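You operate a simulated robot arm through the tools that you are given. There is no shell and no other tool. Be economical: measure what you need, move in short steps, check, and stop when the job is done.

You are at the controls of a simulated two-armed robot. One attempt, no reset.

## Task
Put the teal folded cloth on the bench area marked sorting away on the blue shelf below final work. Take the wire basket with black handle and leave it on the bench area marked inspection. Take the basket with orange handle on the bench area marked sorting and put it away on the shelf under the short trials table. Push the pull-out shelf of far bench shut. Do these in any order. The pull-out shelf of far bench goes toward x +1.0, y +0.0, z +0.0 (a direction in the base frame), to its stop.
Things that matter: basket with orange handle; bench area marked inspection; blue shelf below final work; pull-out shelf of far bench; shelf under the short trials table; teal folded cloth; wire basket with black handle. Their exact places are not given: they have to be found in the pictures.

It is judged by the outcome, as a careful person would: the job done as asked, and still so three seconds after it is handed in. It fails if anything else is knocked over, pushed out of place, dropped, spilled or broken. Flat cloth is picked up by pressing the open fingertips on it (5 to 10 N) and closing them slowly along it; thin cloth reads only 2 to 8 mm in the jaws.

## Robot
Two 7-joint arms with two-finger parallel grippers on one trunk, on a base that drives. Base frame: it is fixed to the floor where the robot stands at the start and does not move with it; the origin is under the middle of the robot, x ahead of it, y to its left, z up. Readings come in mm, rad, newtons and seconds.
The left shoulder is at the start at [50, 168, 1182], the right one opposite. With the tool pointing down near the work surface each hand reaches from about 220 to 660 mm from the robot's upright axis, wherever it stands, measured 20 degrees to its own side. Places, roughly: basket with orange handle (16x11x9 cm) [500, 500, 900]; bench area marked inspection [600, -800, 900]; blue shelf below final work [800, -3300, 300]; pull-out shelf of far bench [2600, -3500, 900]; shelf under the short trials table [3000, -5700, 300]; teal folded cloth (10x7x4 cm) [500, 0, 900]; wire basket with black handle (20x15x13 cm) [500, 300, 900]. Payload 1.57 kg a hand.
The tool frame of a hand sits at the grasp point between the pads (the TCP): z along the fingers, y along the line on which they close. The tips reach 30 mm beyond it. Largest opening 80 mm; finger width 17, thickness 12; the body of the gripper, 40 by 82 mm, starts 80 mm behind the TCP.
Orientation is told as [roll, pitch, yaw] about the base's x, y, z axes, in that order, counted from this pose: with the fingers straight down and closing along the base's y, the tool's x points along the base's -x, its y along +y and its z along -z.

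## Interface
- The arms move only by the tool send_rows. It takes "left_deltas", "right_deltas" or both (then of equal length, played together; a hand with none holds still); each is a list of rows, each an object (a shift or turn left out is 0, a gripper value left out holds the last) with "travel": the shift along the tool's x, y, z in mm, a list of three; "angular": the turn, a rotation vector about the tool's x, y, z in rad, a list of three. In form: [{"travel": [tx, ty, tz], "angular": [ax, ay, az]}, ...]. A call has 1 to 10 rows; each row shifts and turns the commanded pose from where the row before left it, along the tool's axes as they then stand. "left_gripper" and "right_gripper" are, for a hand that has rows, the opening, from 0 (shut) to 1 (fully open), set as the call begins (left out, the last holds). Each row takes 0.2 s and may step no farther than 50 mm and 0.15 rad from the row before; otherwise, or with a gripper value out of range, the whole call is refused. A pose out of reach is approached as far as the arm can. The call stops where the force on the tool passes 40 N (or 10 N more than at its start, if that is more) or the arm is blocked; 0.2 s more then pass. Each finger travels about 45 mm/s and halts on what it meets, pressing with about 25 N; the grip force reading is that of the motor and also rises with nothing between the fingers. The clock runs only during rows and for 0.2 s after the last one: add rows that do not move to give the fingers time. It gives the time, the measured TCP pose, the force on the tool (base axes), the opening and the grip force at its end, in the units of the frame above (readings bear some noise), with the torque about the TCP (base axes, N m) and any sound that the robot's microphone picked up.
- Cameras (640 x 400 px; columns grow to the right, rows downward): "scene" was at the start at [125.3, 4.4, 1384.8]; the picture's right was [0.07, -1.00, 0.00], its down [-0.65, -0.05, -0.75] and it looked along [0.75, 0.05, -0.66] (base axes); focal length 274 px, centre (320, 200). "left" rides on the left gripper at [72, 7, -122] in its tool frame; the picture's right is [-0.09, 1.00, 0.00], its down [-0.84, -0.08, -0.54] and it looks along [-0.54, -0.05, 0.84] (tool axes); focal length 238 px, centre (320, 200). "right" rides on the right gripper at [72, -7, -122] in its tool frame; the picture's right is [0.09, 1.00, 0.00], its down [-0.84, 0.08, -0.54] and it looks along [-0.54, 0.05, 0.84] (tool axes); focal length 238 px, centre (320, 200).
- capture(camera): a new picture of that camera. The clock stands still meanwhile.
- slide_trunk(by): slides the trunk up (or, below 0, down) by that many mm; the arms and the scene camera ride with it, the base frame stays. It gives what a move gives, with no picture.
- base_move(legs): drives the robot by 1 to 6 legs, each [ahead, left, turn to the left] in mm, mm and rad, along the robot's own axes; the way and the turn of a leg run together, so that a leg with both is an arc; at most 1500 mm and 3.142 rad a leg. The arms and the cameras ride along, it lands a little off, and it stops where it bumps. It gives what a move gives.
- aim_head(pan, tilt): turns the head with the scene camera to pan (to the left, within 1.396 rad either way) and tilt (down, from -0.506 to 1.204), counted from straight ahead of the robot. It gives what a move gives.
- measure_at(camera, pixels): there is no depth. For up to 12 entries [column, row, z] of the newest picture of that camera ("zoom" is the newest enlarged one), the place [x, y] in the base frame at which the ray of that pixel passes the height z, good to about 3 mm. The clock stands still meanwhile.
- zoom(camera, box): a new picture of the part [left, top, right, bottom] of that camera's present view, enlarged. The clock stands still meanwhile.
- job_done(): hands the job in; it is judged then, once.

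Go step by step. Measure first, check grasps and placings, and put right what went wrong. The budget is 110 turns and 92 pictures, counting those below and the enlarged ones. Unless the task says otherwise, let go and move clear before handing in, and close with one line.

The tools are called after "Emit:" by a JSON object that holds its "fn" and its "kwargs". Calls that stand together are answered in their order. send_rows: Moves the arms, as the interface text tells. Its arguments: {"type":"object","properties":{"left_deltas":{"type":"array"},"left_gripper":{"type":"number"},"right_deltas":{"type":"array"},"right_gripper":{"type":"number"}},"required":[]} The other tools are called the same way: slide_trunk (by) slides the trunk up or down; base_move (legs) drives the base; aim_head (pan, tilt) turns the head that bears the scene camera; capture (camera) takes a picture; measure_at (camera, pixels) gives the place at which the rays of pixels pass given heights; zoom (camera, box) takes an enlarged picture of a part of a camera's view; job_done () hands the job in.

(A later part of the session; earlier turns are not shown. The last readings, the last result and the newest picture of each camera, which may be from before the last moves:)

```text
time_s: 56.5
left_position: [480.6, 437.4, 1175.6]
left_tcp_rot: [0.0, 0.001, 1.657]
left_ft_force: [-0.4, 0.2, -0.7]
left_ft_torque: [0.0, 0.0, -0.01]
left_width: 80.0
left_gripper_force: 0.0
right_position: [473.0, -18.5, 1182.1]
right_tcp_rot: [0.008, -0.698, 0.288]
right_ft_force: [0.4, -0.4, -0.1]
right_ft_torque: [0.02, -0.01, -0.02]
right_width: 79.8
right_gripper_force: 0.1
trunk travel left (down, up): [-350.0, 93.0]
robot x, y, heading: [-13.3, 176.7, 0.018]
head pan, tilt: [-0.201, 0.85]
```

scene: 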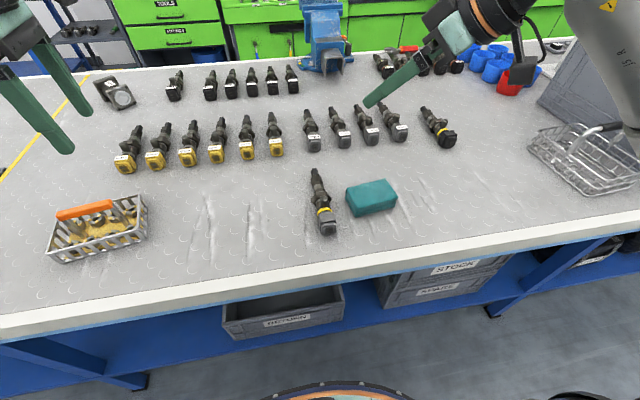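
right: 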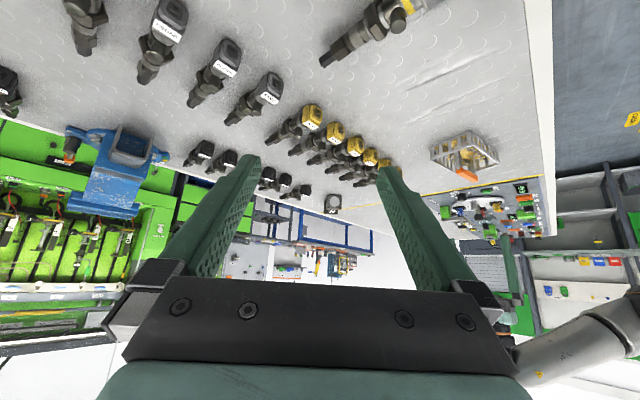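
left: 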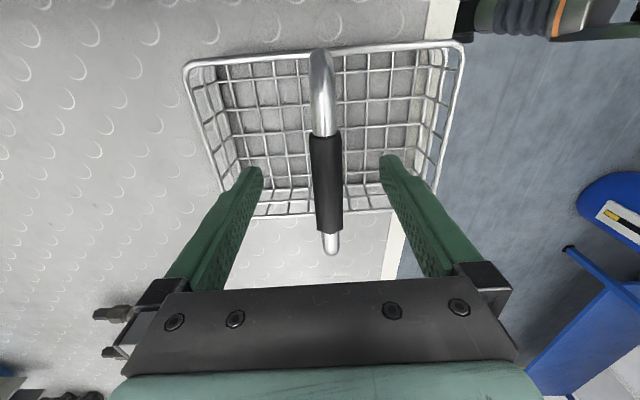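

The command clamps to the reached pose, good. I'll move the robot to about (-20,-346) with heading 0.95, so the right hand reaches the cloth along its long axis.

Emit:
{"fn": "base_move", "kwargs": {"legs": [[-300, 0, 0], [0, -518, 0], [0, 0, 0.932], [170, -238, 0]]}}

Emit:
{"fn": "aim_head", "kwargs": {"pan": -0.4, "tilt": 0.85}}

Emit:
{"fn": "capture", "kwargs": {"camera": "scene"}}

```text
time_s: 65.2
left_position: [68.6, 209.3, 1176.3]
left_tcp_rot: [0.001, 0.001, 2.603]
left_ft_force: [0.9, 0.6, -0.1]
left_ft_torque: [0.0, 0.01, -0.01]
left_width: 79.8
left_gripper_force: 0.0
right_position: [433.7, -61.5, 1183.3]
right_tcp_rot: [0.008, -0.697, 1.238]
right_ft_force: [0.3, -0.2, -0.2]
right_ft_torque: [-0.01, -0.02, -0.02]
right_width: 79.9
right_gripper_force: 0.1
trunk travel left (down, up): [-350.0, 93.0]
robot x, y, heading: [-11.3, -343.4, 0.967]
head pan, tilt: [-0.201, 0.85]
```

```text
time_s: 66.0
left_position: [67.0, 209.7, 1176.0]
left_tcp_rot: [-0.001, -0.001, 2.602]
left_ft_force: [0.2, 1.1, 0.2]
left_ft_torque: [0.01, 0.01, -0.01]
left_width: 80.1
left_gripper_force: 0.1
right_position: [432.9, -62.7, 1182.5]
right_tcp_rot: [0.009, -0.697, 1.239]
right_ft_force: [-0.3, -0.4, 0.1]
right_ft_torque: [-0.02, 0.03, -0.01]
right_width: 80.0
right_gripper_force: 0.2
trunk travel left (down, up): [-350.0, 93.0]
robot x, y, heading: [-12.7, -349.9, 0.964]
head pan, tilt: [-0.4, 0.85]
```

```text
60 pictures are left
```

scene: 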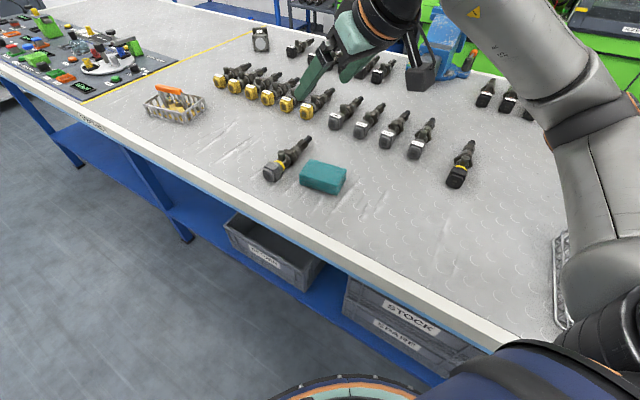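

The robot is in place at heading 0.96. I'll move over the cloth and finish the yaw to 1.69.

Emit:
{"fn": "send_rows", "kwargs": {"right_deltas": [{"travel": [-20.7, -12.4, 17.4]}, {"travel": [-20.7, -12.4, 17.4]}, {"angular": [-0.0966, 0, -0.1147]}, {"angular": [-0.0966, 0, -0.1147]}, {"angular": [-0.0966, 0, -0.1147]}, {}]}}

Emit:
{"fn": "capture", "kwargs": {"camera": "right"}}

Emit:
{"fn": "capture", "kwargs": {"camera": "scene"}}

```text
time_s: 67.4
left_position: [68.0, 209.7, 1175.7]
left_tcp_rot: [0.0, 0.0, 2.603]
left_ft_force: [0.1, -0.6, 0.7]
left_ft_torque: [0.03, -0.03, -0.03]
left_width: 79.9
left_gripper_force: 0.1
right_position: [474.4, -18.3, 1182.2]
right_tcp_rot: [0.011, -0.699, 1.588]
right_ft_force: [0.5, -0.2, 0.1]
right_ft_torque: [-0.01, -0.04, -0.03]
right_width: 80.0
right_gripper_force: 0.0
right hand out of reach, approached as far as the arm can: row 5
trunk travel left (down, up): [-350.0, 93.0]
robot x, y, heading: [-14.4, -350.9, 0.969]
head pan, tilt: [-0.4, 0.85]
```

```text
59 pictures are left
```

right: 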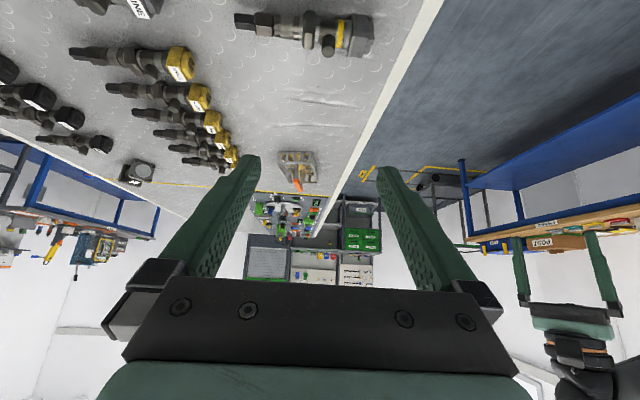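

```text
58 pictures are left
```

scene: 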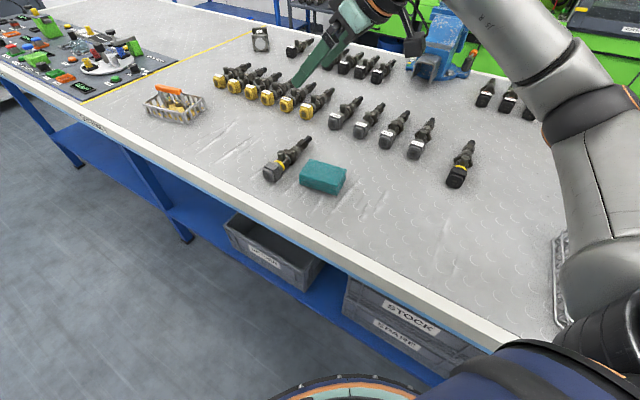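

Yaw is 1.588 (0.1 short, acceptable for now). I'll lower in steps and check the elbow against the basket.

Emit:
{"fn": "send_rows", "kwargs": {"right_deltas": [{"travel": [25.7, 0, 30.6]}, {"travel": [25.7, 0, 30.6]}, {"travel": [25.7, 0, 30.6]}, {"travel": [25.7, 0, 30.6]}, {"angular": [-0.0644, 0, -0.0765]}, {}]}}

Emit:
{"fn": "aim_head", "kwargs": {"pan": -0.85, "tilt": 0.85}}

Emit:
{"fn": "capture", "kwargs": {"camera": "scene"}}

Emit:
{"fn": "capture", "kwargs": {"camera": "right"}}

```text
time_s: 68.8
left_position: [67.4, 209.6, 1176.3]
left_tcp_rot: [0.0, 0.001, 2.602]
left_ft_force: [-0.1, -0.8, 0.7]
left_ft_torque: [-0.03, 0.0, 0.01]
left_width: 80.1
left_gripper_force: 0.0
right_position: [472.1, -19.0, 1022.8]
right_tcp_rot: [0.01, -0.703, 1.59]
right_ft_force: [-0.6, -0.8, 0.5]
right_ft_torque: [0.01, 0.0, 0.02]
right_width: 80.0
right_gripper_force: 0.1
right hand out of reach, approached as far as the arm can: row 5
trunk travel left (down, up): [-350.0, 93.0]
robot x, y, heading: [-9.7, -347.0, 0.969]
head pan, tilt: [-0.4, 0.85]
```

```text
time_s: 69.7
left_position: [68.5, 209.4, 1175.3]
left_tcp_rot: [0.0, 0.0, 2.604]
left_ft_force: [-1.3, -0.5, -0.9]
left_ft_torque: [-0.02, 0.01, 0.02]
left_width: 80.2
left_gripper_force: 0.0
right_position: [470.4, -19.4, 1022.7]
right_tcp_rot: [0.007, -0.7, 1.588]
right_ft_force: [0.5, 0.1, 0.1]
right_ft_torque: [0.03, 0.0, 0.0]
right_width: 80.0
right_gripper_force: 0.0
trunk travel left (down, up): [-350.0, 93.0]
robot x, y, heading: [-13.8, -347.2, 0.971]
head pan, tilt: [-0.85, 0.85]
```

```text
57 pictures are left
```

scene: 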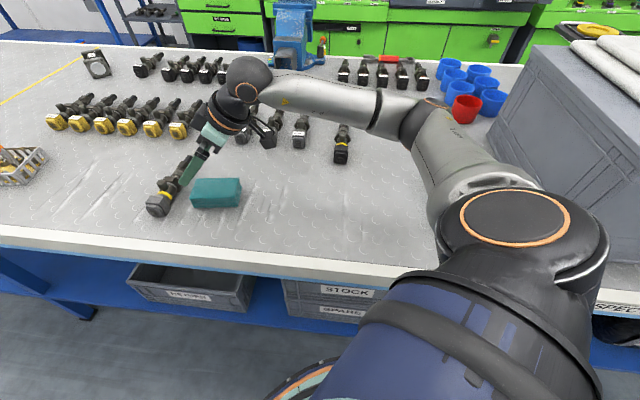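

```text
56 pictures are left
```

right: 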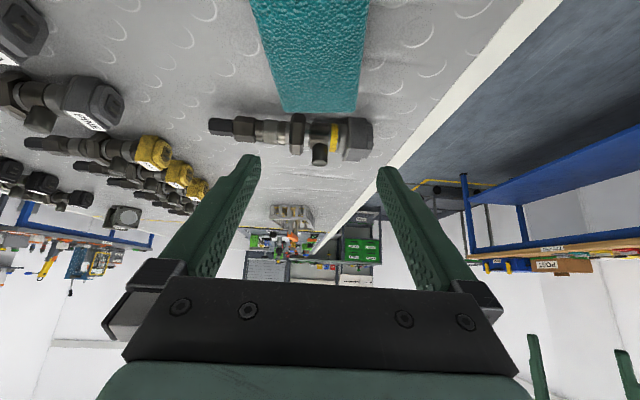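

The elbow stays high over the bench (430,110), and the cloth lies centred between the fingers. I'll lower to about z 936 and look.

Emit:
{"fn": "send_rows", "kwargs": {"right_deltas": [{"travel": [19.3, -1, 23]}, {"travel": [19.3, -1, 23]}, {"travel": [12.9, 0, 15.3]}, {"travel": [4, 0, 4.8]}, {}]}}

Emit:
{"fn": "capture", "kwargs": {"camera": "right"}}

Emit:
{"fn": "zoom", "kwargs": {"camera": "scene", "box": [100, 80, 320, 240]}}

```text
time_s: 70.9
left_position: [68.3, 211.4, 1175.4]
left_tcp_rot: [-0.002, -0.001, 2.604]
left_ft_force: [0.2, -0.8, -0.4]
left_ft_torque: [0.0, 0.01, 0.01]
left_width: 79.8
left_gripper_force: 0.0
right_position: [474.0, -19.3, 935.9]
right_tcp_rot: [0.009, -0.7, 1.587]
right_ft_force: [0.8, 0.4, 0.8]
right_ft_torque: [-0.03, -0.02, 0.02]
right_width: 80.2
right_gripper_force: 0.0
trunk travel left (down, up): [-350.0, 93.0]
robot x, y, heading: [-10.3, -344.9, 0.966]
head pan, tilt: [-0.85, 0.85]
```

```text
55 pictures are left
```

right: 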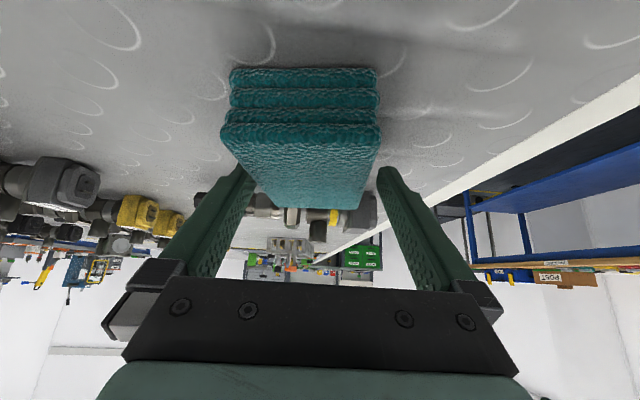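

```text
2.50 times, centred on (210, 160) of scene
```

zoom: 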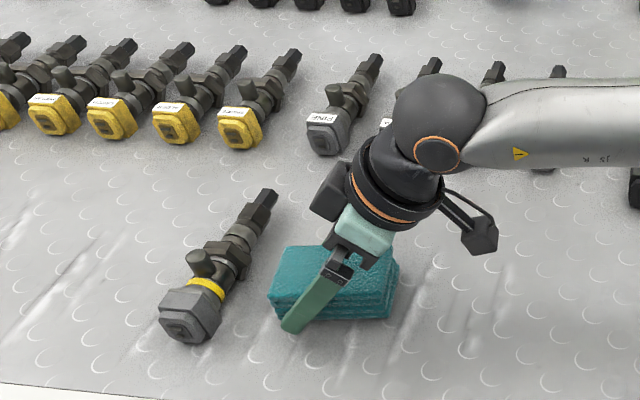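

The fingers straddle the cloth, which sits about 5 mm toward +x. I'll nudge, lower 4 mm and close gradually.

Emit:
{"fn": "send_rows", "kwargs": {"right_deltas": [{"travel": [2.6, -5, 3.1]}, {}], "right_gripper": 0.8}}

Emit:
{"fn": "send_rows", "kwargs": {"right_deltas": [{}, {}, {}], "right_gripper": 0.6}}

Emit:
{"fn": "send_rows", "kwargs": {"right_deltas": [{}, {}, {}, {}], "right_gripper": 0}}

Emit:
{"fn": "capture", "kwargs": {"camera": "right"}}

```text
time_s: 71.5
left_position: [67.2, 209.8, 1174.6]
left_tcp_rot: [0.001, 0.002, 2.604]
left_ft_force: [-0.3, -0.7, -0.3]
left_ft_torque: [0.0, 0.01, 0.0]
left_width: 79.8
left_gripper_force: 0.1
right_position: [479.4, -18.2, 933.5]
right_tcp_rot: [0.009, -0.701, 1.588]
right_ft_force: [-1.5, 0.2, 5.0]
right_ft_torque: [0.04, 0.19, 0.18]
right_width: 66.2
right_gripper_force: 21.1
trunk travel left (down, up): [-350.0, 93.0]
robot x, y, heading: [-9.4, -347.1, 0.967]
head pan, tilt: [-0.85, 0.85]
```

```text
time_s: 72.3
left_position: [67.6, 209.6, 1175.3]
left_tcp_rot: [0.0, 0.002, 2.603]
left_ft_force: [-0.1, -0.5, -0.3]
left_ft_torque: [0.03, 0.02, 0.0]
left_width: 80.1
left_gripper_force: 0.1
right_position: [479.2, -17.4, 932.7]
right_tcp_rot: [0.008, -0.702, 1.587]
right_ft_force: [0.0, -0.7, 7.8]
right_ft_torque: [0.16, 0.28, 0.16]
right_width: 65.7
right_gripper_force: 24.3
trunk travel left (down, up): [-350.0, 93.0]
robot x, y, heading: [-13.1, -350.3, 0.963]
head pan, tilt: [-0.85, 0.85]
```

```text
time_s: 73.3
left_position: [66.0, 210.3, 1176.1]
left_tcp_rot: [-0.001, 0.002, 2.604]
left_ft_force: [0.7, 0.8, -0.7]
left_ft_torque: [0.0, 0.01, 0.01]
left_width: 79.8
left_gripper_force: 0.0
right_position: [478.7, -17.2, 933.3]
right_tcp_rot: [0.007, -0.702, 1.587]
right_ft_force: [0.3, 0.6, 10.1]
right_ft_torque: [0.18, 0.36, 0.14]
right_width: 65.5
right_gripper_force: 25.4
trunk travel left (down, up): [-350.0, 93.0]
robot x, y, heading: [-12.4, -349.7, 0.97]
head pan, tilt: [-0.85, 0.85]
```

```text
53 pictures are left
```

right: 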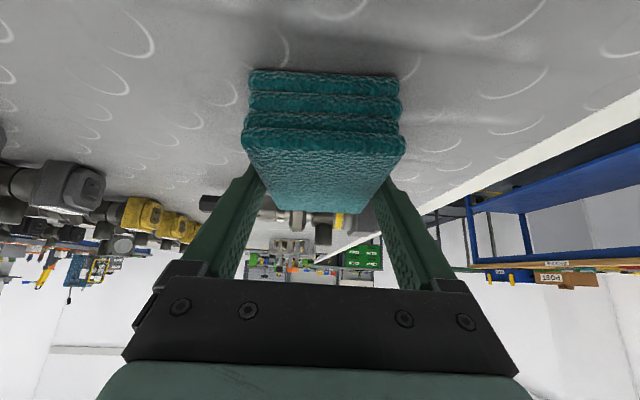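

The cloth is clamped at 65.5 mm with 25 N. I'll lift it gently.

Emit:
{"fn": "send_rows", "kwargs": {"right_deltas": [{"travel": [-9.6, 0, -11.5]}, {"travel": [-16, 0, -19]}, {"travel": [-25.7, 0, -30.6]}, {"travel": [-25.7, 0, -30.6]}, {"travel": [-25.7, 0, -30.6]}, {"travel": [-25.7, 0, -30.6]}, {}]}}

Emit:
{"fn": "capture", "kwargs": {"camera": "right"}}

```text
time_s: 74.9
left_position: [67.4, 210.0, 1176.0]
left_tcp_rot: [0.0, -0.001, 2.604]
left_ft_force: [0.2, -0.1, -0.1]
left_ft_torque: [-0.01, 0.01, 0.01]
left_width: 80.0
left_gripper_force: 0.0
right_position: [479.9, -20.4, 1129.2]
right_tcp_rot: [0.008, -0.7, 1.585]
right_ft_force: [-0.3, -0.2, 0.1]
right_ft_torque: [-0.01, 0.01, -0.01]
right_width: 64.8
right_gripper_force: 25.7
trunk travel left (down, up): [-350.0, 93.0]
robot x, y, heading: [-11.0, -343.2, 0.963]
head pan, tilt: [-0.85, 0.85]
```

```text
52 pictures are left
```

right: 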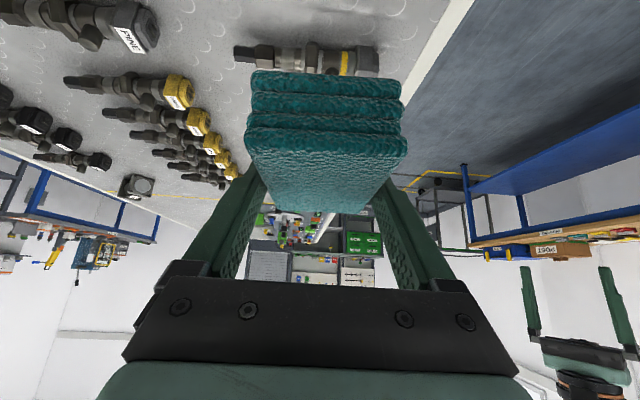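

The cloth is held firmly. Now I'll prepare the left hand by turning it to yaw -0.55 relative to the robot and pitching it, before driving to the orange basket.

Emit:
{"fn": "send_rows", "kwargs": {"left_deltas": [{"angular": [0, 0, 0.15]}, {"angular": [0, 0, 0.15]}, {"angular": [0, 0, 0.15]}, {"angular": [0, 0, 0.15]}, {"angular": [0, 0, 0.15]}, {"angular": [0, 0, 0.15]}, {"angular": [0, 0, 0.15]}, {"angular": [0, 0, 0.15]}, {"angular": [0, 0, 0.15]}, {"angular": [0, 0, 0.15]}]}}

Emit:
{"fn": "send_rows", "kwargs": {"left_deltas": [{"angular": [0, 0, 0.14]}, {"angular": [0, -0.14, 0]}, {"angular": [0, -0.14, 0]}, {"angular": [0, -0.14, 0]}, {"angular": [0, -0.14, 0]}, {"angular": [0, -0.14, 0]}, {"angular": [0.0966, 0, 0.1147]}, {"angular": [0.0966, 0, 0.1147]}, {"angular": [0.0966, 0, 0.1147]}, {"angular": [0.0644, 0, 0.0765]}]}}

Emit:
{"fn": "base_move", "kwargs": {"legs": [[-170, 238, 0], [0, 0, -0.965], [0, 1155, 0], [0, 0, -0.85]]}}

```text
time_s: 77.1
left_position: [67.3, 210.3, 1175.3]
left_tcp_rot: [-0.002, 0.0, 1.102]
left_ft_force: [-0.2, 0.9, 0.3]
left_ft_torque: [0.0, 0.0, -0.03]
left_width: 80.1
left_gripper_force: 0.1
right_position: [479.2, -20.8, 1130.1]
right_tcp_rot: [0.008, -0.701, 1.584]
right_ft_force: [-0.9, -0.1, 0.5]
right_ft_torque: [0.02, -0.01, 0.01]
right_width: 64.5
right_gripper_force: 25.1
trunk travel left (down, up): [-350.0, 93.0]
robot x, y, heading: [-9.7, -344.9, 0.964]
head pan, tilt: [-0.85, 0.85]
```

```text
time_s: 79.3
left_position: [67.4, 209.2, 1176.0]
left_tcp_rot: [-0.001, -0.702, 0.411]
left_ft_force: [0.3, -0.3, 0.9]
left_ft_torque: [-0.03, -0.01, 0.0]
left_width: 79.8
left_gripper_force: 0.2
right_position: [479.6, -19.2, 1130.3]
right_tcp_rot: [0.008, -0.7, 1.585]
right_ft_force: [-0.5, 0.4, -0.7]
right_ft_torque: [-0.01, -0.04, -0.02]
right_width: 64.1
right_gripper_force: 24.5
trunk travel left (down, up): [-350.0, 93.0]
robot x, y, heading: [-13.9, -346.4, 0.967]
head pan, tilt: [-0.85, 0.85]
```

```text
time_s: 91.5
left_position: [225.5, 599.6, 1175.6]
left_tcp_rot: [0.0, -0.7, -1.393]
left_ft_force: [0.0, 0.4, 0.2]
left_ft_torque: [-0.02, -0.03, -0.01]
left_width: 80.0
left_gripper_force: 0.0
right_position: [-96.0, 253.6, 1130.0]
right_tcp_rot: [0.008, -0.698, -0.226]
right_ft_force: [0.4, -0.1, -1.0]
right_ft_torque: [-0.01, -0.01, -0.04]
right_width: 64.3
right_gripper_force: 25.4
trunk travel left (down, up): [-350.0, 93.0]
robot x, y, heading: [-298.1, 809.4, -0.848]
head pan, tilt: [-0.85, 0.85]
```

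The left hand is at pitch -0.70, yaw -1.39 as wanted. I'll drive in toward the bench so the hand hovers near the orange basket, and look.

Emit:
{"fn": "base_move", "kwargs": {"legs": [[212, 180, 0]]}}

Emit:
{"fn": "aim_head", "kwargs": {"pan": 0.3, "tilt": 0.9}}

Emit:
{"fn": "capture", "kwargs": {"camera": "scene"}}

Emit:
{"fn": "capture", "kwargs": {"camera": "left"}}

```text
time_s: 93.4
left_position: [501.6, 560.0, 1174.8]
left_tcp_rot: [-0.001, -0.7, -1.396]
left_ft_force: [0.3, -0.7, 1.0]
left_ft_torque: [0.01, 0.03, 0.03]
left_width: 80.1
left_gripper_force: 0.1
right_position: [180.2, 215.0, 1129.7]
right_tcp_rot: [0.009, -0.7, -0.229]
right_ft_force: [-0.5, -0.8, -0.4]
right_ft_torque: [0.0, 0.0, 0.01]
right_width: 64.0
right_gripper_force: 25.5
trunk travel left (down, up): [-350.0, 93.0]
robot x, y, heading: [-22.9, 770.7, -0.845]
head pan, tilt: [-0.85, 0.85]
```

```text
time_s: 94.8
left_position: [500.9, 560.5, 1175.7]
left_tcp_rot: [0.0, -0.7, -1.398]
left_ft_force: [-0.5, 0.2, 0.0]
left_ft_torque: [0.04, -0.01, 0.03]
left_width: 80.2
left_gripper_force: 0.0
right_position: [179.2, 215.4, 1130.8]
right_tcp_rot: [0.009, -0.699, -0.229]
right_ft_force: [0.3, 0.7, 0.3]
right_ft_torque: [-0.01, 0.02, -0.01]
right_width: 64.4
right_gripper_force: 24.8
trunk travel left (down, up): [-350.0, 93.0]
robot x, y, heading: [-16.8, 767.7, -0.845]
head pan, tilt: [0.3, 0.901]
```

```text
51 pictures are left
```

scene: 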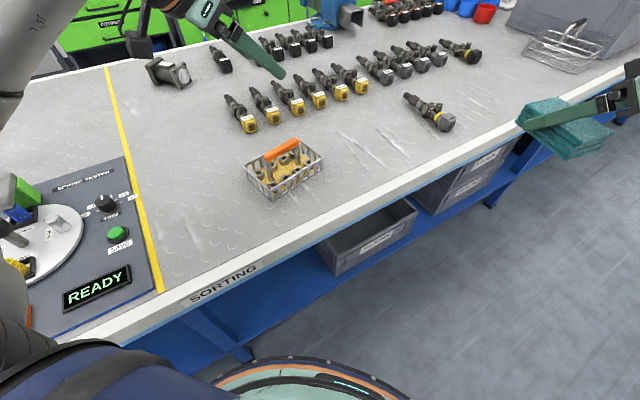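

```text
50 pictures are left
```

left: 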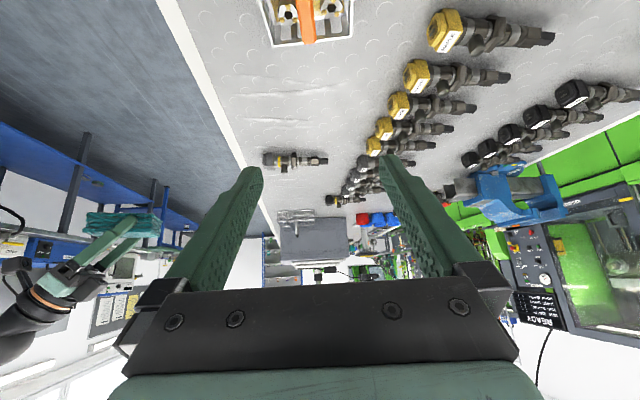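

The orange handle is at scene (266–299, 157–142). I'll zoom to measure it.

Emit:
{"fn": "zoom", "kwargs": {"camera": "scene", "box": [220, 120, 348, 200]}}

Emit:
{"fn": "measure_at", "kwargs": {"camera": "scene", "pixels": [[264, 156, 980], [299, 143, 980], [282, 150, 980], [225, 275, 890]]}}

Emit:
{"fn": "measure_at", "kwargs": {"camera": "left", "pixels": [[306, 10, 980], [311, 42, 980], [306, 10, 970], [311, 42, 970]]}}

```text
5.00 times, centred on (284, 160) of scene
```

zoom: 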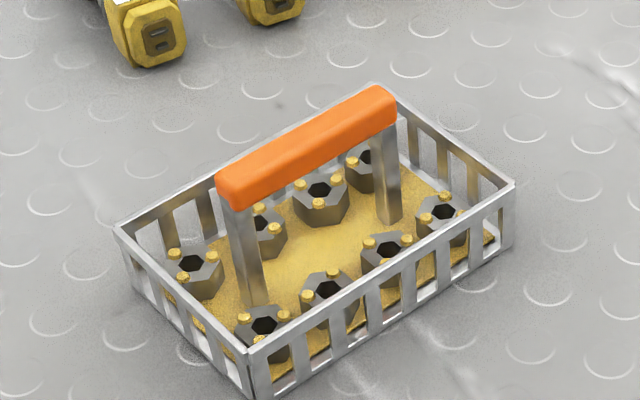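

```text
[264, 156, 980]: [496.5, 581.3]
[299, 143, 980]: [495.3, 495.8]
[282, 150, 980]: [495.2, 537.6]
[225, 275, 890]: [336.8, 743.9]
```

```text
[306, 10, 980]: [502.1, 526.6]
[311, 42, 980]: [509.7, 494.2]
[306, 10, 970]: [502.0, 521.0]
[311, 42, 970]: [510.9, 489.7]
```

Emit:
{"fn": "measure_at", "kwargs": {"camera": "zoom", "pixels": [[228, 185, 980], [385, 103, 980], [228, 185, 985], [385, 103, 985], [115, 228, 950], [375, 85, 950], [515, 183, 950], [248, 352, 950]]}}

```text
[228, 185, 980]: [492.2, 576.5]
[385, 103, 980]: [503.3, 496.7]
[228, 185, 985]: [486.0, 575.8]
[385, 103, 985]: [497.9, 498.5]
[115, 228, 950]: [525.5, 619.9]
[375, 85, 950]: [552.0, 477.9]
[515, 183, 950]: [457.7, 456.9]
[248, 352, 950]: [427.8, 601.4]
```

The bar centre is ≈ (499,533,~980), with its axis matching yaw -1.40. I'll half-close and lower to z≈1050 above it first.

Emit:
{"fn": "send_rows", "kwargs": {"left_deltas": [{"travel": [20.2, -2.2, 37.5]}, {"travel": [20.2, -2.2, 37.5]}, {"travel": [20.2, -2.2, 37.5]}, {}], "left_gripper": 0.7}}

Emit:
{"fn": "capture", "kwargs": {"camera": "left"}}

Emit:
{"fn": "capture", "kwargs": {"camera": "scene"}}

```text
time_s: 95.8
left_position: [499.5, 532.0, 1049.9]
left_tcp_rot: [0.001, -0.7, -1.397]
left_ft_force: [-0.7, -0.5, -0.7]
left_ft_torque: [0.02, -0.03, 0.01]
left_width: 56.1
left_gripper_force: 0.0
right_position: [178.3, 215.6, 1130.4]
right_tcp_rot: [0.008, -0.699, -0.23]
right_ft_force: [0.2, -0.4, -0.7]
right_ft_torque: [0.0, 0.01, 0.01]
right_width: 64.1
right_gripper_force: 24.4
trunk travel left (down, up): [-350.0, 93.0]
robot x, y, heading: [-25.2, 772.3, -0.848]
head pan, tilt: [0.3, 0.901]
```

```text
48 pictures are left
```

left: 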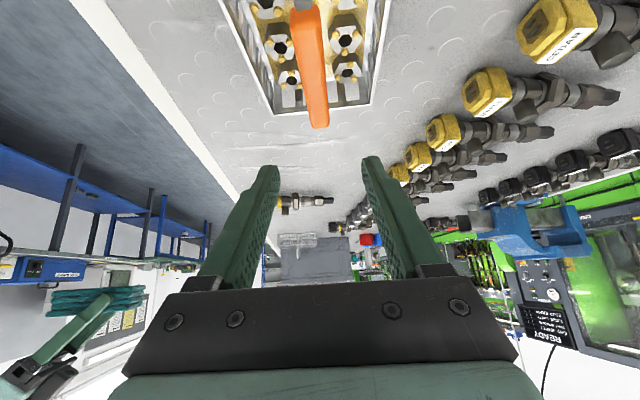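

```text
47 pictures are left
```

scene: 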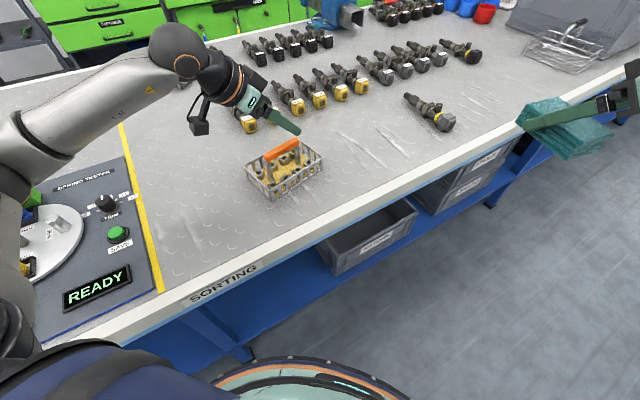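

The handle is lined up; measuring its near end for a final correction.

Emit:
{"fn": "measure_at", "kwargs": {"camera": "left", "pixels": [[318, 118, 980], [311, 60, 980], [305, 15, 980], [318, 118, 975], [305, 15, 975]]}}

```text
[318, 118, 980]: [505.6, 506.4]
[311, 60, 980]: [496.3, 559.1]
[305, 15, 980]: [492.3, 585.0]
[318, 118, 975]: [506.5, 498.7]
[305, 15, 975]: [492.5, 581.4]
```

Emit:
{"fn": "send_rows", "kwargs": {"left_deltas": [{"travel": [16.4, 0.5, 18]}, {"travel": [16.4, 0.5, 18]}, {"travel": [9.8, 0.3, 10.8]}, {"travel": [6.5, 0.2, 7.2]}, {}]}}

Emit:
{"fn": "capture", "kwargs": {"camera": "left"}}

Emit:
{"fn": "zoom", "kwargs": {"camera": "scene", "box": [180, 80, 372, 200]}}

```text
time_s: 97.0
left_position: [500.5, 535.6, 977.8]
left_tcp_rot: [0.001, -0.699, -1.399]
left_ft_force: [-0.6, -0.9, 0.9]
left_ft_torque: [-0.01, 0.02, 0.0]
left_width: 56.1
left_gripper_force: 0.0
right_position: [179.1, 214.7, 1130.8]
right_tcp_rot: [0.008, -0.701, -0.229]
right_ft_force: [0.4, 0.0, -0.4]
right_ft_torque: [-0.02, 0.02, -0.01]
right_width: 64.0
right_gripper_force: 24.8
trunk travel left (down, up): [-350.0, 93.0]
robot x, y, heading: [-21.0, 771.1, -0.844]
head pan, tilt: [0.3, 0.901]
```

```text
46 pictures are left
```

left: 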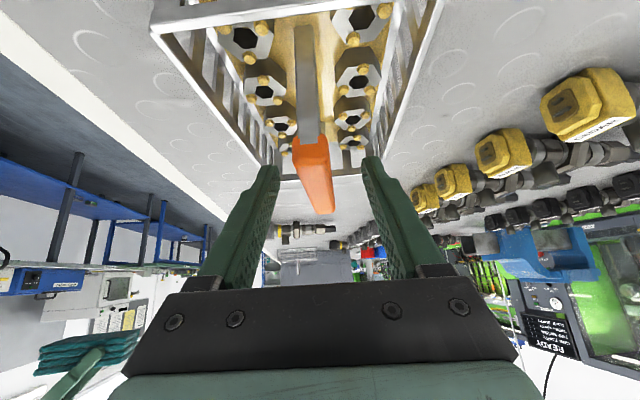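

```text
3.33 times, centred on (276, 140) of scene
```

zoom: 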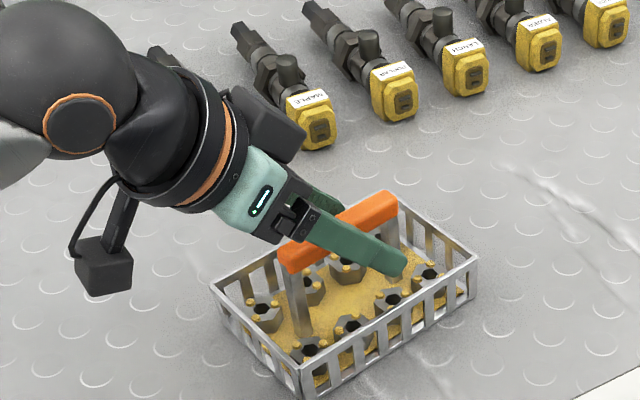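

The fingers straddle the bar. I'll close and lift slightly.

Emit:
{"fn": "send_rows", "kwargs": {"left_deltas": [{}, {}, {}, {}, {}], "left_gripper": 0}}

Emit:
{"fn": "send_rows", "kwargs": {"left_deltas": [{"travel": [-6.4, 0, -7.6]}, {"travel": [-19, 0, -23]}, {"travel": [-25, 0, -30]}, {"travel": [-25, 0, -30]}, {"travel": [-19, 0, -23]}, {}, {}]}}

Emit:
{"fn": "capture", "kwargs": {"camera": "scene"}}

Emit:
{"fn": "capture", "kwargs": {"camera": "left"}}

```text
time_s: 98.2
left_position: [500.5, 536.0, 977.5]
left_tcp_rot: [-0.001, -0.7, -1.397]
left_ft_force: [0.5, 1.2, 0.4]
left_ft_torque: [0.16, -0.02, 0.19]
left_width: 15.8
left_gripper_force: 25.5
right_position: [178.3, 215.4, 1131.2]
right_tcp_rot: [0.008, -0.701, -0.228]
right_ft_force: [-1.0, 0.1, -0.2]
right_ft_torque: [0.01, 0.02, 0.01]
right_width: 64.2
right_gripper_force: 25.1
trunk travel left (down, up): [-350.0, 93.0]
robot x, y, heading: [-21.0, 773.4, -0.846]
head pan, tilt: [0.3, 0.901]
```

```text
time_s: 99.8
left_position: [501.0, 537.0, 1124.4]
left_tcp_rot: [-0.001, -0.701, -1.397]
left_ft_force: [0.0, 0.0, -3.4]
left_ft_torque: [0.0, 0.02, 0.01]
left_width: 16.0
left_gripper_force: 25.1
right_position: [179.5, 214.9, 1129.1]
right_tcp_rot: [0.009, -0.701, -0.23]
right_ft_force: [0.4, 0.5, -0.5]
right_ft_torque: [0.01, 0.0, 0.0]
right_width: 64.1
right_gripper_force: 25.1
trunk travel left (down, up): [-350.0, 93.0]
robot x, y, heading: [-20.5, 770.4, -0.845]
head pan, tilt: [0.3, 0.901]
```

```text
44 pictures are left
```

scene: 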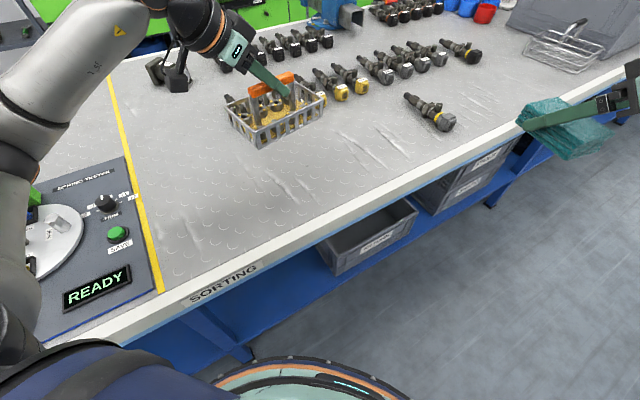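

```text
43 pictures are left
```

left: 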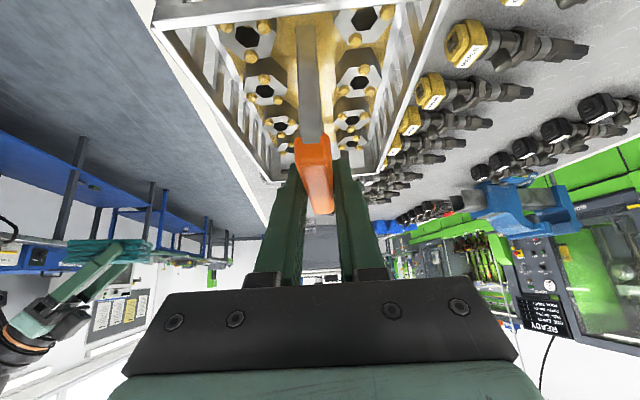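

Both items are held. I'll back into the aisle, turn along it and drive toward final work.

Emit:
{"fn": "base_move", "kwargs": {"legs": [[-285, -322, 0], [0, 0, -0.725], [1500, 0, 0], [1000, 0, 0]]}}

Emit:
{"fn": "aim_head", "kwargs": {"pan": 0.5, "tilt": 0.35}}

Emit:
{"fn": "capture", "kwargs": {"camera": "scene"}}

```text
time_s: 115.9
left_position: [-244.3, -2205.6, 1123.5]
left_tcp_rot: [-0.001, -0.7, -2.135]
left_ft_force: [0.3, -1.2, -2.2]
left_ft_torque: [0.02, 0.02, -0.01]
left_width: 16.0
left_gripper_force: 25.2
right_position: [-698.1, -2226.6, 1129.9]
right_tcp_rot: [0.008, -0.699, -0.967]
right_ft_force: [-0.1, 0.6, -0.6]
right_ft_torque: [0.03, 0.0, 0.03]
right_width: 64.2
right_gripper_force: 25.1
trunk travel left (down, up): [-350.0, 93.0]
robot x, y, heading: [-471.4, -1683.1, -1.583]
head pan, tilt: [0.3, 0.901]
```

```text
time_s: 116.9
left_position: [-244.2, -2206.0, 1124.1]
left_tcp_rot: [0.0, -0.7, -2.137]
left_ft_force: [0.6, 0.4, -3.3]
left_ft_torque: [0.01, 0.01, 0.02]
left_width: 15.8
left_gripper_force: 24.8
right_position: [-697.7, -2226.8, 1130.4]
right_tcp_rot: [0.009, -0.701, -0.965]
right_ft_force: [0.0, 0.8, -0.3]
right_ft_torque: [0.02, -0.01, 0.01]
right_width: 64.3
right_gripper_force: 25.3
trunk travel left (down, up): [-350.0, 93.0]
robot x, y, heading: [-470.2, -1682.1, -1.582]
head pan, tilt: [0.499, 0.351]
```

```text
42 pictures are left
```

scene: 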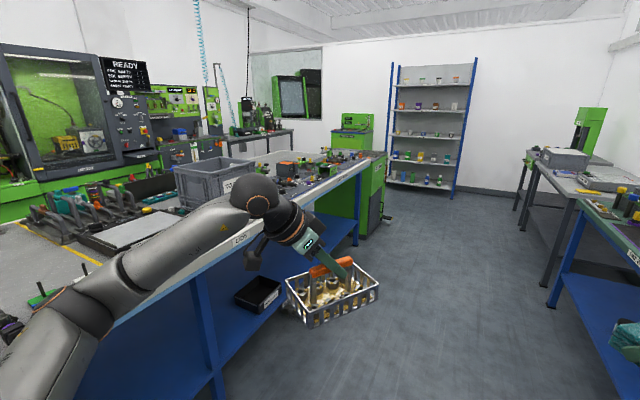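

The main bench continues ahead with its blue lower shelf. I'll drive about 1.55 m further and turn to face it.

Emit:
{"fn": "base_move", "kwargs": {"legs": [[1450, 0, 0], [0, 0, 1.582]]}}

Emit:
{"fn": "aim_head", "kwargs": {"pan": 0.0, "tilt": 0.5}}

Emit:
{"fn": "capture", "kwargs": {"camera": "scene"}}

```text
time_s: 128.0
left_position: [14.0, -2880.9, 1125.1]
left_tcp_rot: [-0.003, -0.702, -0.528]
left_ft_force: [-0.6, -0.5, -2.6]
left_ft_torque: [0.02, 0.0, 0.0]
left_width: 15.9
left_gripper_force: 25.1
right_position: [52.4, -3333.3, 1130.4]
right_tcp_rot: [0.008, -0.7, 0.644]
right_ft_force: [0.6, 0.2, -0.5]
right_ft_torque: [-0.02, 0.02, 0.03]
right_width: 64.2
right_gripper_force: 25.2
trunk travel left (down, up): [-350.0, 93.0]
robot x, y, heading: [-499.2, -3123.7, 0.025]
head pan, tilt: [0.499, 0.351]
```

```text
time_s: 128.9
left_position: [14.1, -2881.4, 1123.7]
left_tcp_rot: [-0.002, -0.698, -0.529]
left_ft_force: [1.0, 0.4, -3.4]
left_ft_torque: [0.02, 0.0, -0.06]
left_width: 15.9
left_gripper_force: 25.4
right_position: [52.7, -3334.1, 1130.3]
right_tcp_rot: [0.01, -0.7, 0.64]
right_ft_force: [0.7, -1.4, -0.4]
right_ft_torque: [0.02, 0.0, 0.03]
right_width: 64.1
right_gripper_force: 24.8
trunk travel left (down, up): [-350.0, 93.0]
robot x, y, heading: [-501.6, -3131.9, 0.025]
head pan, tilt: [0.0, 0.499]
```

```text
41 pictures are left
```

scene: 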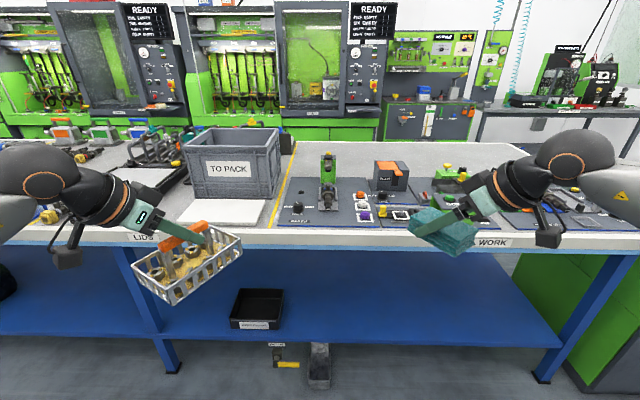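

The FINAL WORK label is at (490,242), with a clear stretch of blue shelf under it around (430,310). I'll zoom for detail and measure the geometry.

Emit:
{"fn": "zoom", "kwargs": {"camera": "scene", "box": [220, 220, 600, 400]}}

Emit:
{"fn": "measure_at", "kwargs": {"camera": "scene", "pixels": [[440, 343, 300], [440, 343, 250], [440, 343, 350], [555, 343, 300], [165, 335, 300], [440, 250, 880], [270, 215, 900], [400, 262, 300], [400, 240, 840], [258, 326, 300], [540, 380, 0], [170, 370, 0]]}}

```text
1.68 times, centred on (410, 310) of scene
```

zoom: 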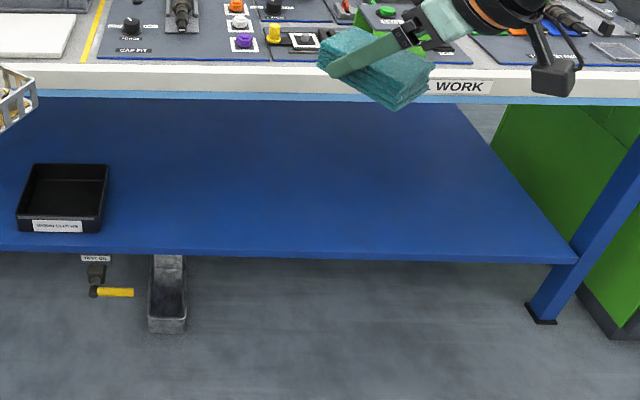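

```text
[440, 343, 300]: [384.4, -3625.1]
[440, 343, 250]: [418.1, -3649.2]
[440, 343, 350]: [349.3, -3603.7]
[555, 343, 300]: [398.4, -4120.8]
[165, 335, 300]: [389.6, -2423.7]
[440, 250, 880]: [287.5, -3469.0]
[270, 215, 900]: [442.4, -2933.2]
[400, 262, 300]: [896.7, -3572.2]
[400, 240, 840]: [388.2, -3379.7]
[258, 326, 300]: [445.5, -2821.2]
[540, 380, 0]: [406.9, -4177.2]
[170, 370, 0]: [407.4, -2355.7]
```

The shelf front edge is about x≈388, z≈300, with the bench edge at ≈345 above it. I'll straighten the right hand (cloth) to point forward, and straighten and retract the left hand with the basket so it clears the bench.

Emit:
{"fn": "send_rows", "kwargs": {"left_deltas": [{"angular": [-0.0886, 0, -0.1052]}, {"angular": [-0.0886, 0, -0.1052]}, {"angular": [-0.0886, 0, -0.1052]}, {"angular": [-0.0886, 0, -0.1052]}, {"travel": [34.4, 0, -29]}, {"travel": [34.4, 0, -29]}, {"travel": [34.4, 0, -29]}, {"travel": [34.4, 0, -29]}, {"travel": [34.4, 0, -29]}], "right_deltas": [{"angular": [0.0799, 0, 0.0948]}, {"angular": [0.0799, 0, 0.0948]}, {"angular": [0.0799, 0, 0.0948]}, {"angular": [0.0799, 0, 0.0948]}, {"angular": [0.0799, 0, 0.0948]}, {}, {}, {}, {}]}}

Emit:
{"fn": "measure_at", "kwargs": {"camera": "scene", "pixels": [[320, 388, 0], [310, 345, 250], [440, 232, 900], [250, 225, 900]]}}

```text
time_s: 130.9
left_position: [-159.3, -2883.0, 1165.0]
left_tcp_rot: [0.001, -0.698, 0.021]
left_ft_force: [-0.3, -0.6, -4.0]
left_ft_torque: [0.0, -0.03, 0.0]
left_width: 15.8
left_gripper_force: 24.9
left hand out of reach, approached as far as the arm can: row 8, 9
right_position: [53.2, -3334.1, 1131.0]
right_tcp_rot: [0.006, -0.697, 0.024]
right_ft_force: [0.2, -0.9, -1.3]
right_ft_torque: [0.0, 0.01, 0.01]
right_width: 64.2
right_gripper_force: 24.9
trunk travel left (down, up): [-350.0, 93.0]
robot x, y, heading: [-498.8, -3129.5, 0.031]
head pan, tilt: [0.0, 0.499]
```

```text
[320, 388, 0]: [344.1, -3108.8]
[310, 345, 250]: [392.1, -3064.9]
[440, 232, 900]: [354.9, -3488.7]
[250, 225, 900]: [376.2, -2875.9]
```

The left hand is retracted to x≈340 ahead of the robot. I'll go right along the aisle to y≈-3570, then lower the trunk fully.

Emit:
{"fn": "base_move", "kwargs": {"legs": [[0, -440, -0.028]]}}

Emit:
{"fn": "slide_trunk", "kwargs": {"by": -350}}

Emit:
{"fn": "aim_head", "kwargs": {"pan": -0.2, "tilt": 0.45}}

Emit:
{"fn": "capture", "kwargs": {"camera": "scene"}}

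```text
time_s: 133.6
left_position: [-146.6, -3329.0, 1165.6]
left_tcp_rot: [-0.001, -0.697, -0.001]
left_ft_force: [0.3, 0.0, -2.1]
left_ft_torque: [0.02, 0.0, 0.02]
left_width: 15.7
left_gripper_force: 25.0
right_position: [54.7, -3785.1, 1129.1]
right_tcp_rot: [0.008, -0.696, 0.0]
right_ft_force: [0.7, 0.2, -0.2]
right_ft_torque: [0.03, -0.01, 0.02]
right_width: 63.9
right_gripper_force: 24.9
trunk travel left (down, up): [-350.0, 93.0]
robot x, y, heading: [-495.4, -3559.8, 0.0]
head pan, tilt: [0.0, 0.499]
```

```text
time_s: 137.0
left_position: [-146.7, -3329.3, 815.0]
left_tcp_rot: [0.0, -0.697, 0.0]
left_ft_force: [0.2, -0.1, -2.9]
left_ft_torque: [-0.03, 0.02, -0.01]
left_width: 15.7
left_gripper_force: 25.2
right_position: [54.0, -3783.8, 780.2]
right_tcp_rot: [0.006, -0.697, 0.0]
right_ft_force: [-0.7, 0.1, -0.8]
right_ft_torque: [-0.01, 0.02, 0.01]
right_width: 64.0
right_gripper_force: 24.3
trunk travel left (down, up): [0.0, 443.0]
robot x, y, heading: [-492.1, -3568.3, 0.004]
head pan, tilt: [0.0, 0.499]
```

```text
time_s: 137.8
left_position: [-147.4, -3328.0, 813.9]
left_tcp_rot: [0.001, -0.696, 0.0]
left_ft_force: [-0.4, 0.2, -2.8]
left_ft_torque: [0.01, 0.01, 0.02]
left_width: 16.0
left_gripper_force: 24.2
right_position: [54.7, -3786.1, 780.5]
right_tcp_rot: [0.007, -0.696, -0.001]
right_ft_force: [-0.1, 0.0, 0.1]
right_ft_torque: [-0.03, 0.02, -0.02]
right_width: 64.3
right_gripper_force: 25.1
trunk travel left (down, up): [0.0, 443.0]
robot x, y, heading: [-491.8, -3570.0, 0.004]
head pan, tilt: [-0.201, 0.45]
```

```text
39 pictures are left
```

scene: 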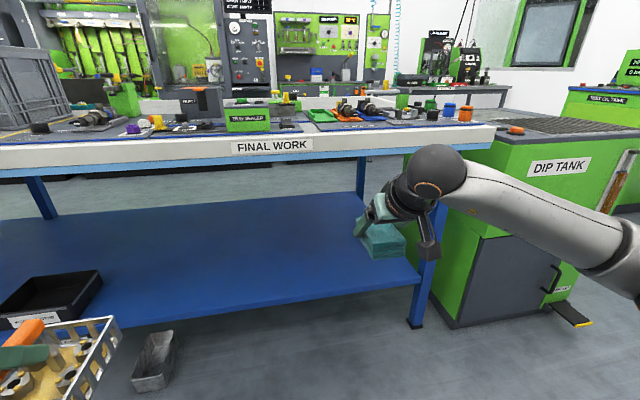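

The FINAL WORK label is at (272,145) and the shelf below is empty on the right. I'll triangulate the shelf height using its front right corner (418,284) and edges.

Emit:
{"fn": "measure_at", "kwargs": {"camera": "scene", "pixels": [[419, 284, 300], [419, 284, 250], [419, 284, 350], [280, 307, 300], [280, 307, 350], [330, 260, 300], [415, 325, 0], [430, 150, 830], [270, 152, 860], [152, 385, 0], [325, 205, 300]]}}

Emit:
{"fn": "send_rows", "kwargs": {"right_deltas": [{"travel": [28.9, 0, 34.4]}, {"travel": [28.9, 0, 34.4]}, {"travel": [28.9, 0, 34.4]}, {"travel": [28.9, 0, 34.4]}, {"travel": [28.9, 0, 34.4]}, {"travel": [28.9, 0, 34.4]}, {"travel": [28.9, 0, 34.4]}, {}]}}

Emit:
{"fn": "capture", "kwargs": {"camera": "scene"}}

```text
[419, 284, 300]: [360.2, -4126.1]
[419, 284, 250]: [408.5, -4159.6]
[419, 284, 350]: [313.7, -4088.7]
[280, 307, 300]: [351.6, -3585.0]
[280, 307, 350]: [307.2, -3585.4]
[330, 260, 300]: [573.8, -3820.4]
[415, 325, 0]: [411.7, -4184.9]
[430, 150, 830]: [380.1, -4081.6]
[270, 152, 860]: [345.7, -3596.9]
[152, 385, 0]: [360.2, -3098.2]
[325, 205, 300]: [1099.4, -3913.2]
```

```text
time_s: 139.6
left_position: [-146.3, -3328.0, 813.8]
left_tcp_rot: [0.002, -0.697, 0.0]
left_ft_force: [0.3, -0.6, -2.7]
left_ft_torque: [0.02, 0.04, -0.01]
left_width: 15.6
left_gripper_force: 25.2
right_position: [53.0, -3782.1, 465.1]
right_tcp_rot: [0.007, -0.696, -0.001]
right_ft_force: [0.1, 0.2, -0.2]
right_ft_torque: [-0.01, 0.0, 0.03]
right_width: 64.3
right_gripper_force: 25.7
trunk travel left (down, up): [0.0, 443.0]
robot x, y, heading: [-492.3, -3568.1, 0.002]
head pan, tilt: [-0.201, 0.45]
```

```text
38 pictures are left
```

scene: 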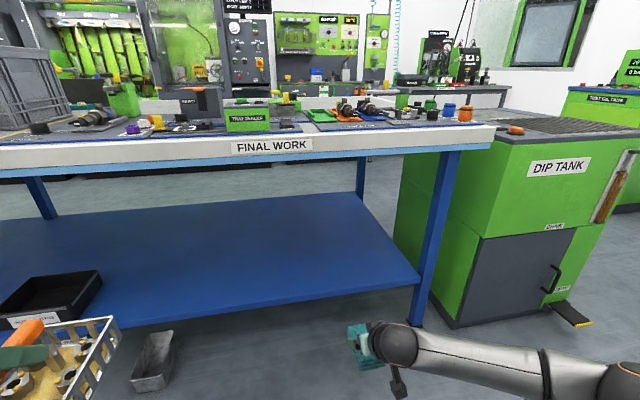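

Shelf height is roughly 270–300; I'll find it by touch. I'll drive ahead 325 mm with the hand at z 465, below the bench top.

Emit:
{"fn": "base_move", "kwargs": {"legs": [[325, 0, 0]]}}

Emit:
{"fn": "aim_head", "kwargs": {"pan": -0.35, "tilt": 0.75}}

Emit:
{"fn": "capture", "kwargs": {"camera": "scene"}}

Emit:
{"fn": "capture", "kwargs": {"camera": "right"}}

```text
time_s: 141.7
left_position: [176.7, -3322.9, 814.9]
left_tcp_rot: [0.0, -0.697, 0.007]
left_ft_force: [0.3, -0.3, -2.9]
left_ft_torque: [0.05, -0.01, 0.0]
left_width: 15.8
left_gripper_force: 25.4
right_position: [379.9, -3776.7, 465.7]
right_tcp_rot: [0.007, -0.697, 0.01]
right_ft_force: [0.0, 0.2, -0.5]
right_ft_torque: [0.02, 0.01, 0.03]
right_width: 64.3
right_gripper_force: 25.1
trunk travel left (down, up): [0.0, 443.0]
robot x, y, heading: [-168.2, -3562.2, 0.007]
head pan, tilt: [-0.201, 0.45]
```

```text
time_s: 142.5
left_position: [176.2, -3324.4, 814.7]
left_tcp_rot: [-0.001, -0.695, 0.007]
left_ft_force: [0.4, -1.4, -3.0]
left_ft_torque: [-0.01, -0.03, 0.01]
left_width: 16.0
left_gripper_force: 25.0
right_position: [379.3, -3775.6, 465.9]
right_tcp_rot: [0.008, -0.697, 0.009]
right_ft_force: [-0.5, 0.1, -0.9]
right_ft_torque: [0.0, 0.01, 0.0]
right_width: 64.2
right_gripper_force: 24.9
trunk travel left (down, up): [0.0, 443.0]
robot x, y, heading: [-171.5, -3566.8, 0.012]
head pan, tilt: [-0.351, 0.75]
```

```text
37 pictures are left
```

scene: 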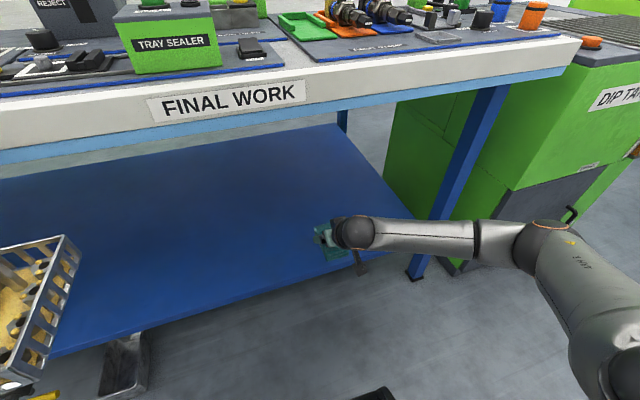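

```text
36 pictures are left
```

right: 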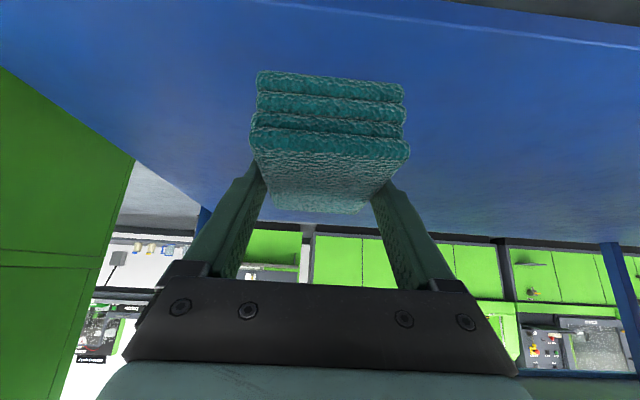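

The cloth is over the shelf's front edge. I'll extend 115 mm inward, then lower to z≈350.

Emit:
{"fn": "send_rows", "kwargs": {"right_deltas": [{"travel": [-29, 0, 24.5]}, {"travel": [-29, 0, 24.5]}, {"travel": [-29, 0, 24.5]}, {"travel": [25.7, 0, 30.6]}, {"travel": [25.7, 0, 30.6]}, {"travel": [19, 0, 23]}, {}]}}

Emit:
{"fn": "capture", "kwargs": {"camera": "right"}}

Emit:
{"fn": "zoom", "kwargs": {"camera": "scene", "box": [200, 120, 520, 320]}}

```text
time_s: 144.1
left_position: [176.8, -3324.5, 815.6]
left_tcp_rot: [0.002, -0.695, 0.007]
left_ft_force: [-0.6, -0.2, -3.4]
left_ft_torque: [0.01, -0.01, 0.02]
left_width: 15.8
left_gripper_force: 24.9
right_position: [494.2, -3773.3, 352.9]
right_tcp_rot: [0.006, -0.697, 0.009]
right_ft_force: [0.3, -0.1, -1.0]
right_ft_torque: [0.02, 0.02, -0.02]
right_width: 64.2
right_gripper_force: 24.7
trunk travel left (down, up): [0.0, 443.0]
robot x, y, heading: [-167.8, -3567.1, 0.014]
head pan, tilt: [-0.351, 0.75]
```

```text
35 pictures are left
```

right: 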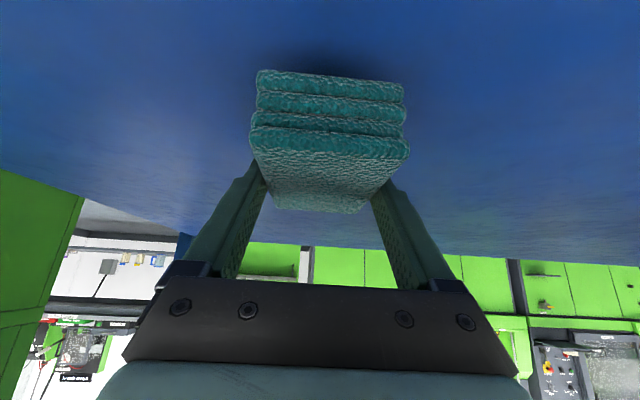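

```text
2.00 times, centred on (360, 220) of scene
```

zoom: 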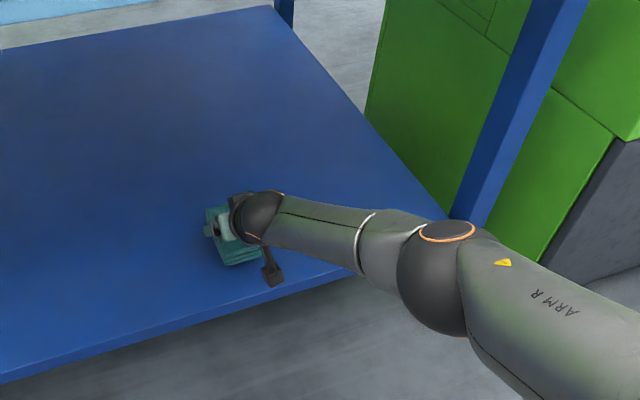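

The cloth is near the shelf and well inside the edge. Lowering in small steps to feel contact.

Emit:
{"fn": "send_rows", "kwargs": {"right_deltas": [{"travel": [3.2, 0, 3.83]}, {"travel": [3.2, 0, 3.83]}, {"travel": [3.2, 0, 3.83]}, {}]}}

Emit:
{"fn": "send_rows", "kwargs": {"right_deltas": [{"travel": [3.2, 0, 3.83]}, {}]}}

Emit:
{"fn": "capture", "kwargs": {"camera": "right"}}

```text
time_s: 145.1
left_position: [176.0, -3323.6, 813.9]
left_tcp_rot: [-0.002, -0.696, 0.007]
left_ft_force: [-0.1, 0.1, -2.7]
left_ft_torque: [0.0, 0.02, 0.04]
left_width: 16.0
left_gripper_force: 24.8
right_position: [493.6, -3774.3, 340.0]
right_tcp_rot: [0.006, -0.697, 0.008]
right_ft_force: [0.3, 0.1, 0.1]
right_ft_torque: [0.02, 0.01, 0.0]
right_width: 64.2
right_gripper_force: 25.0
trunk travel left (down, up): [0.0, 443.0]
robot x, y, heading: [-173.0, -3564.4, 0.006]
head pan, tilt: [-0.351, 0.75]
```

```text
time_s: 145.7
left_position: [176.6, -3323.0, 815.2]
left_tcp_rot: [0.0, -0.694, 0.007]
left_ft_force: [-0.3, 0.6, -3.3]
left_ft_torque: [-0.04, 0.0, -0.03]
left_width: 16.0
left_gripper_force: 24.9
right_position: [494.2, -3774.0, 341.5]
right_tcp_rot: [0.007, -0.696, 0.009]
right_ft_force: [0.0, -0.1, -1.2]
right_ft_torque: [0.0, 0.01, -0.01]
right_width: 64.0
right_gripper_force: 24.9
right hand out of reach, approached as far as the arm can: row 1
trunk travel left (down, up): [0.0, 443.0]
robot x, y, heading: [-169.1, -3563.9, 0.008]
head pan, tilt: [-0.351, 0.75]
```

```text
33 pictures are left
```

right: 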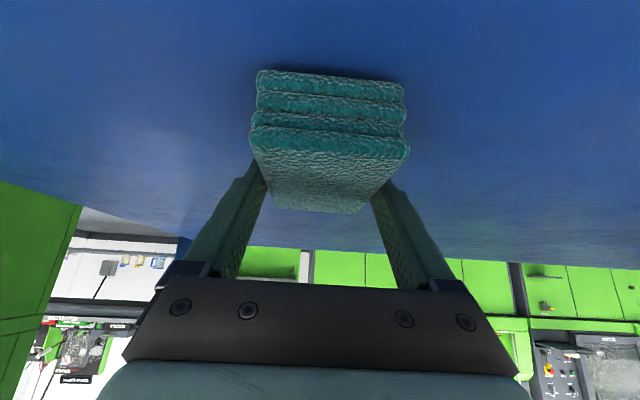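

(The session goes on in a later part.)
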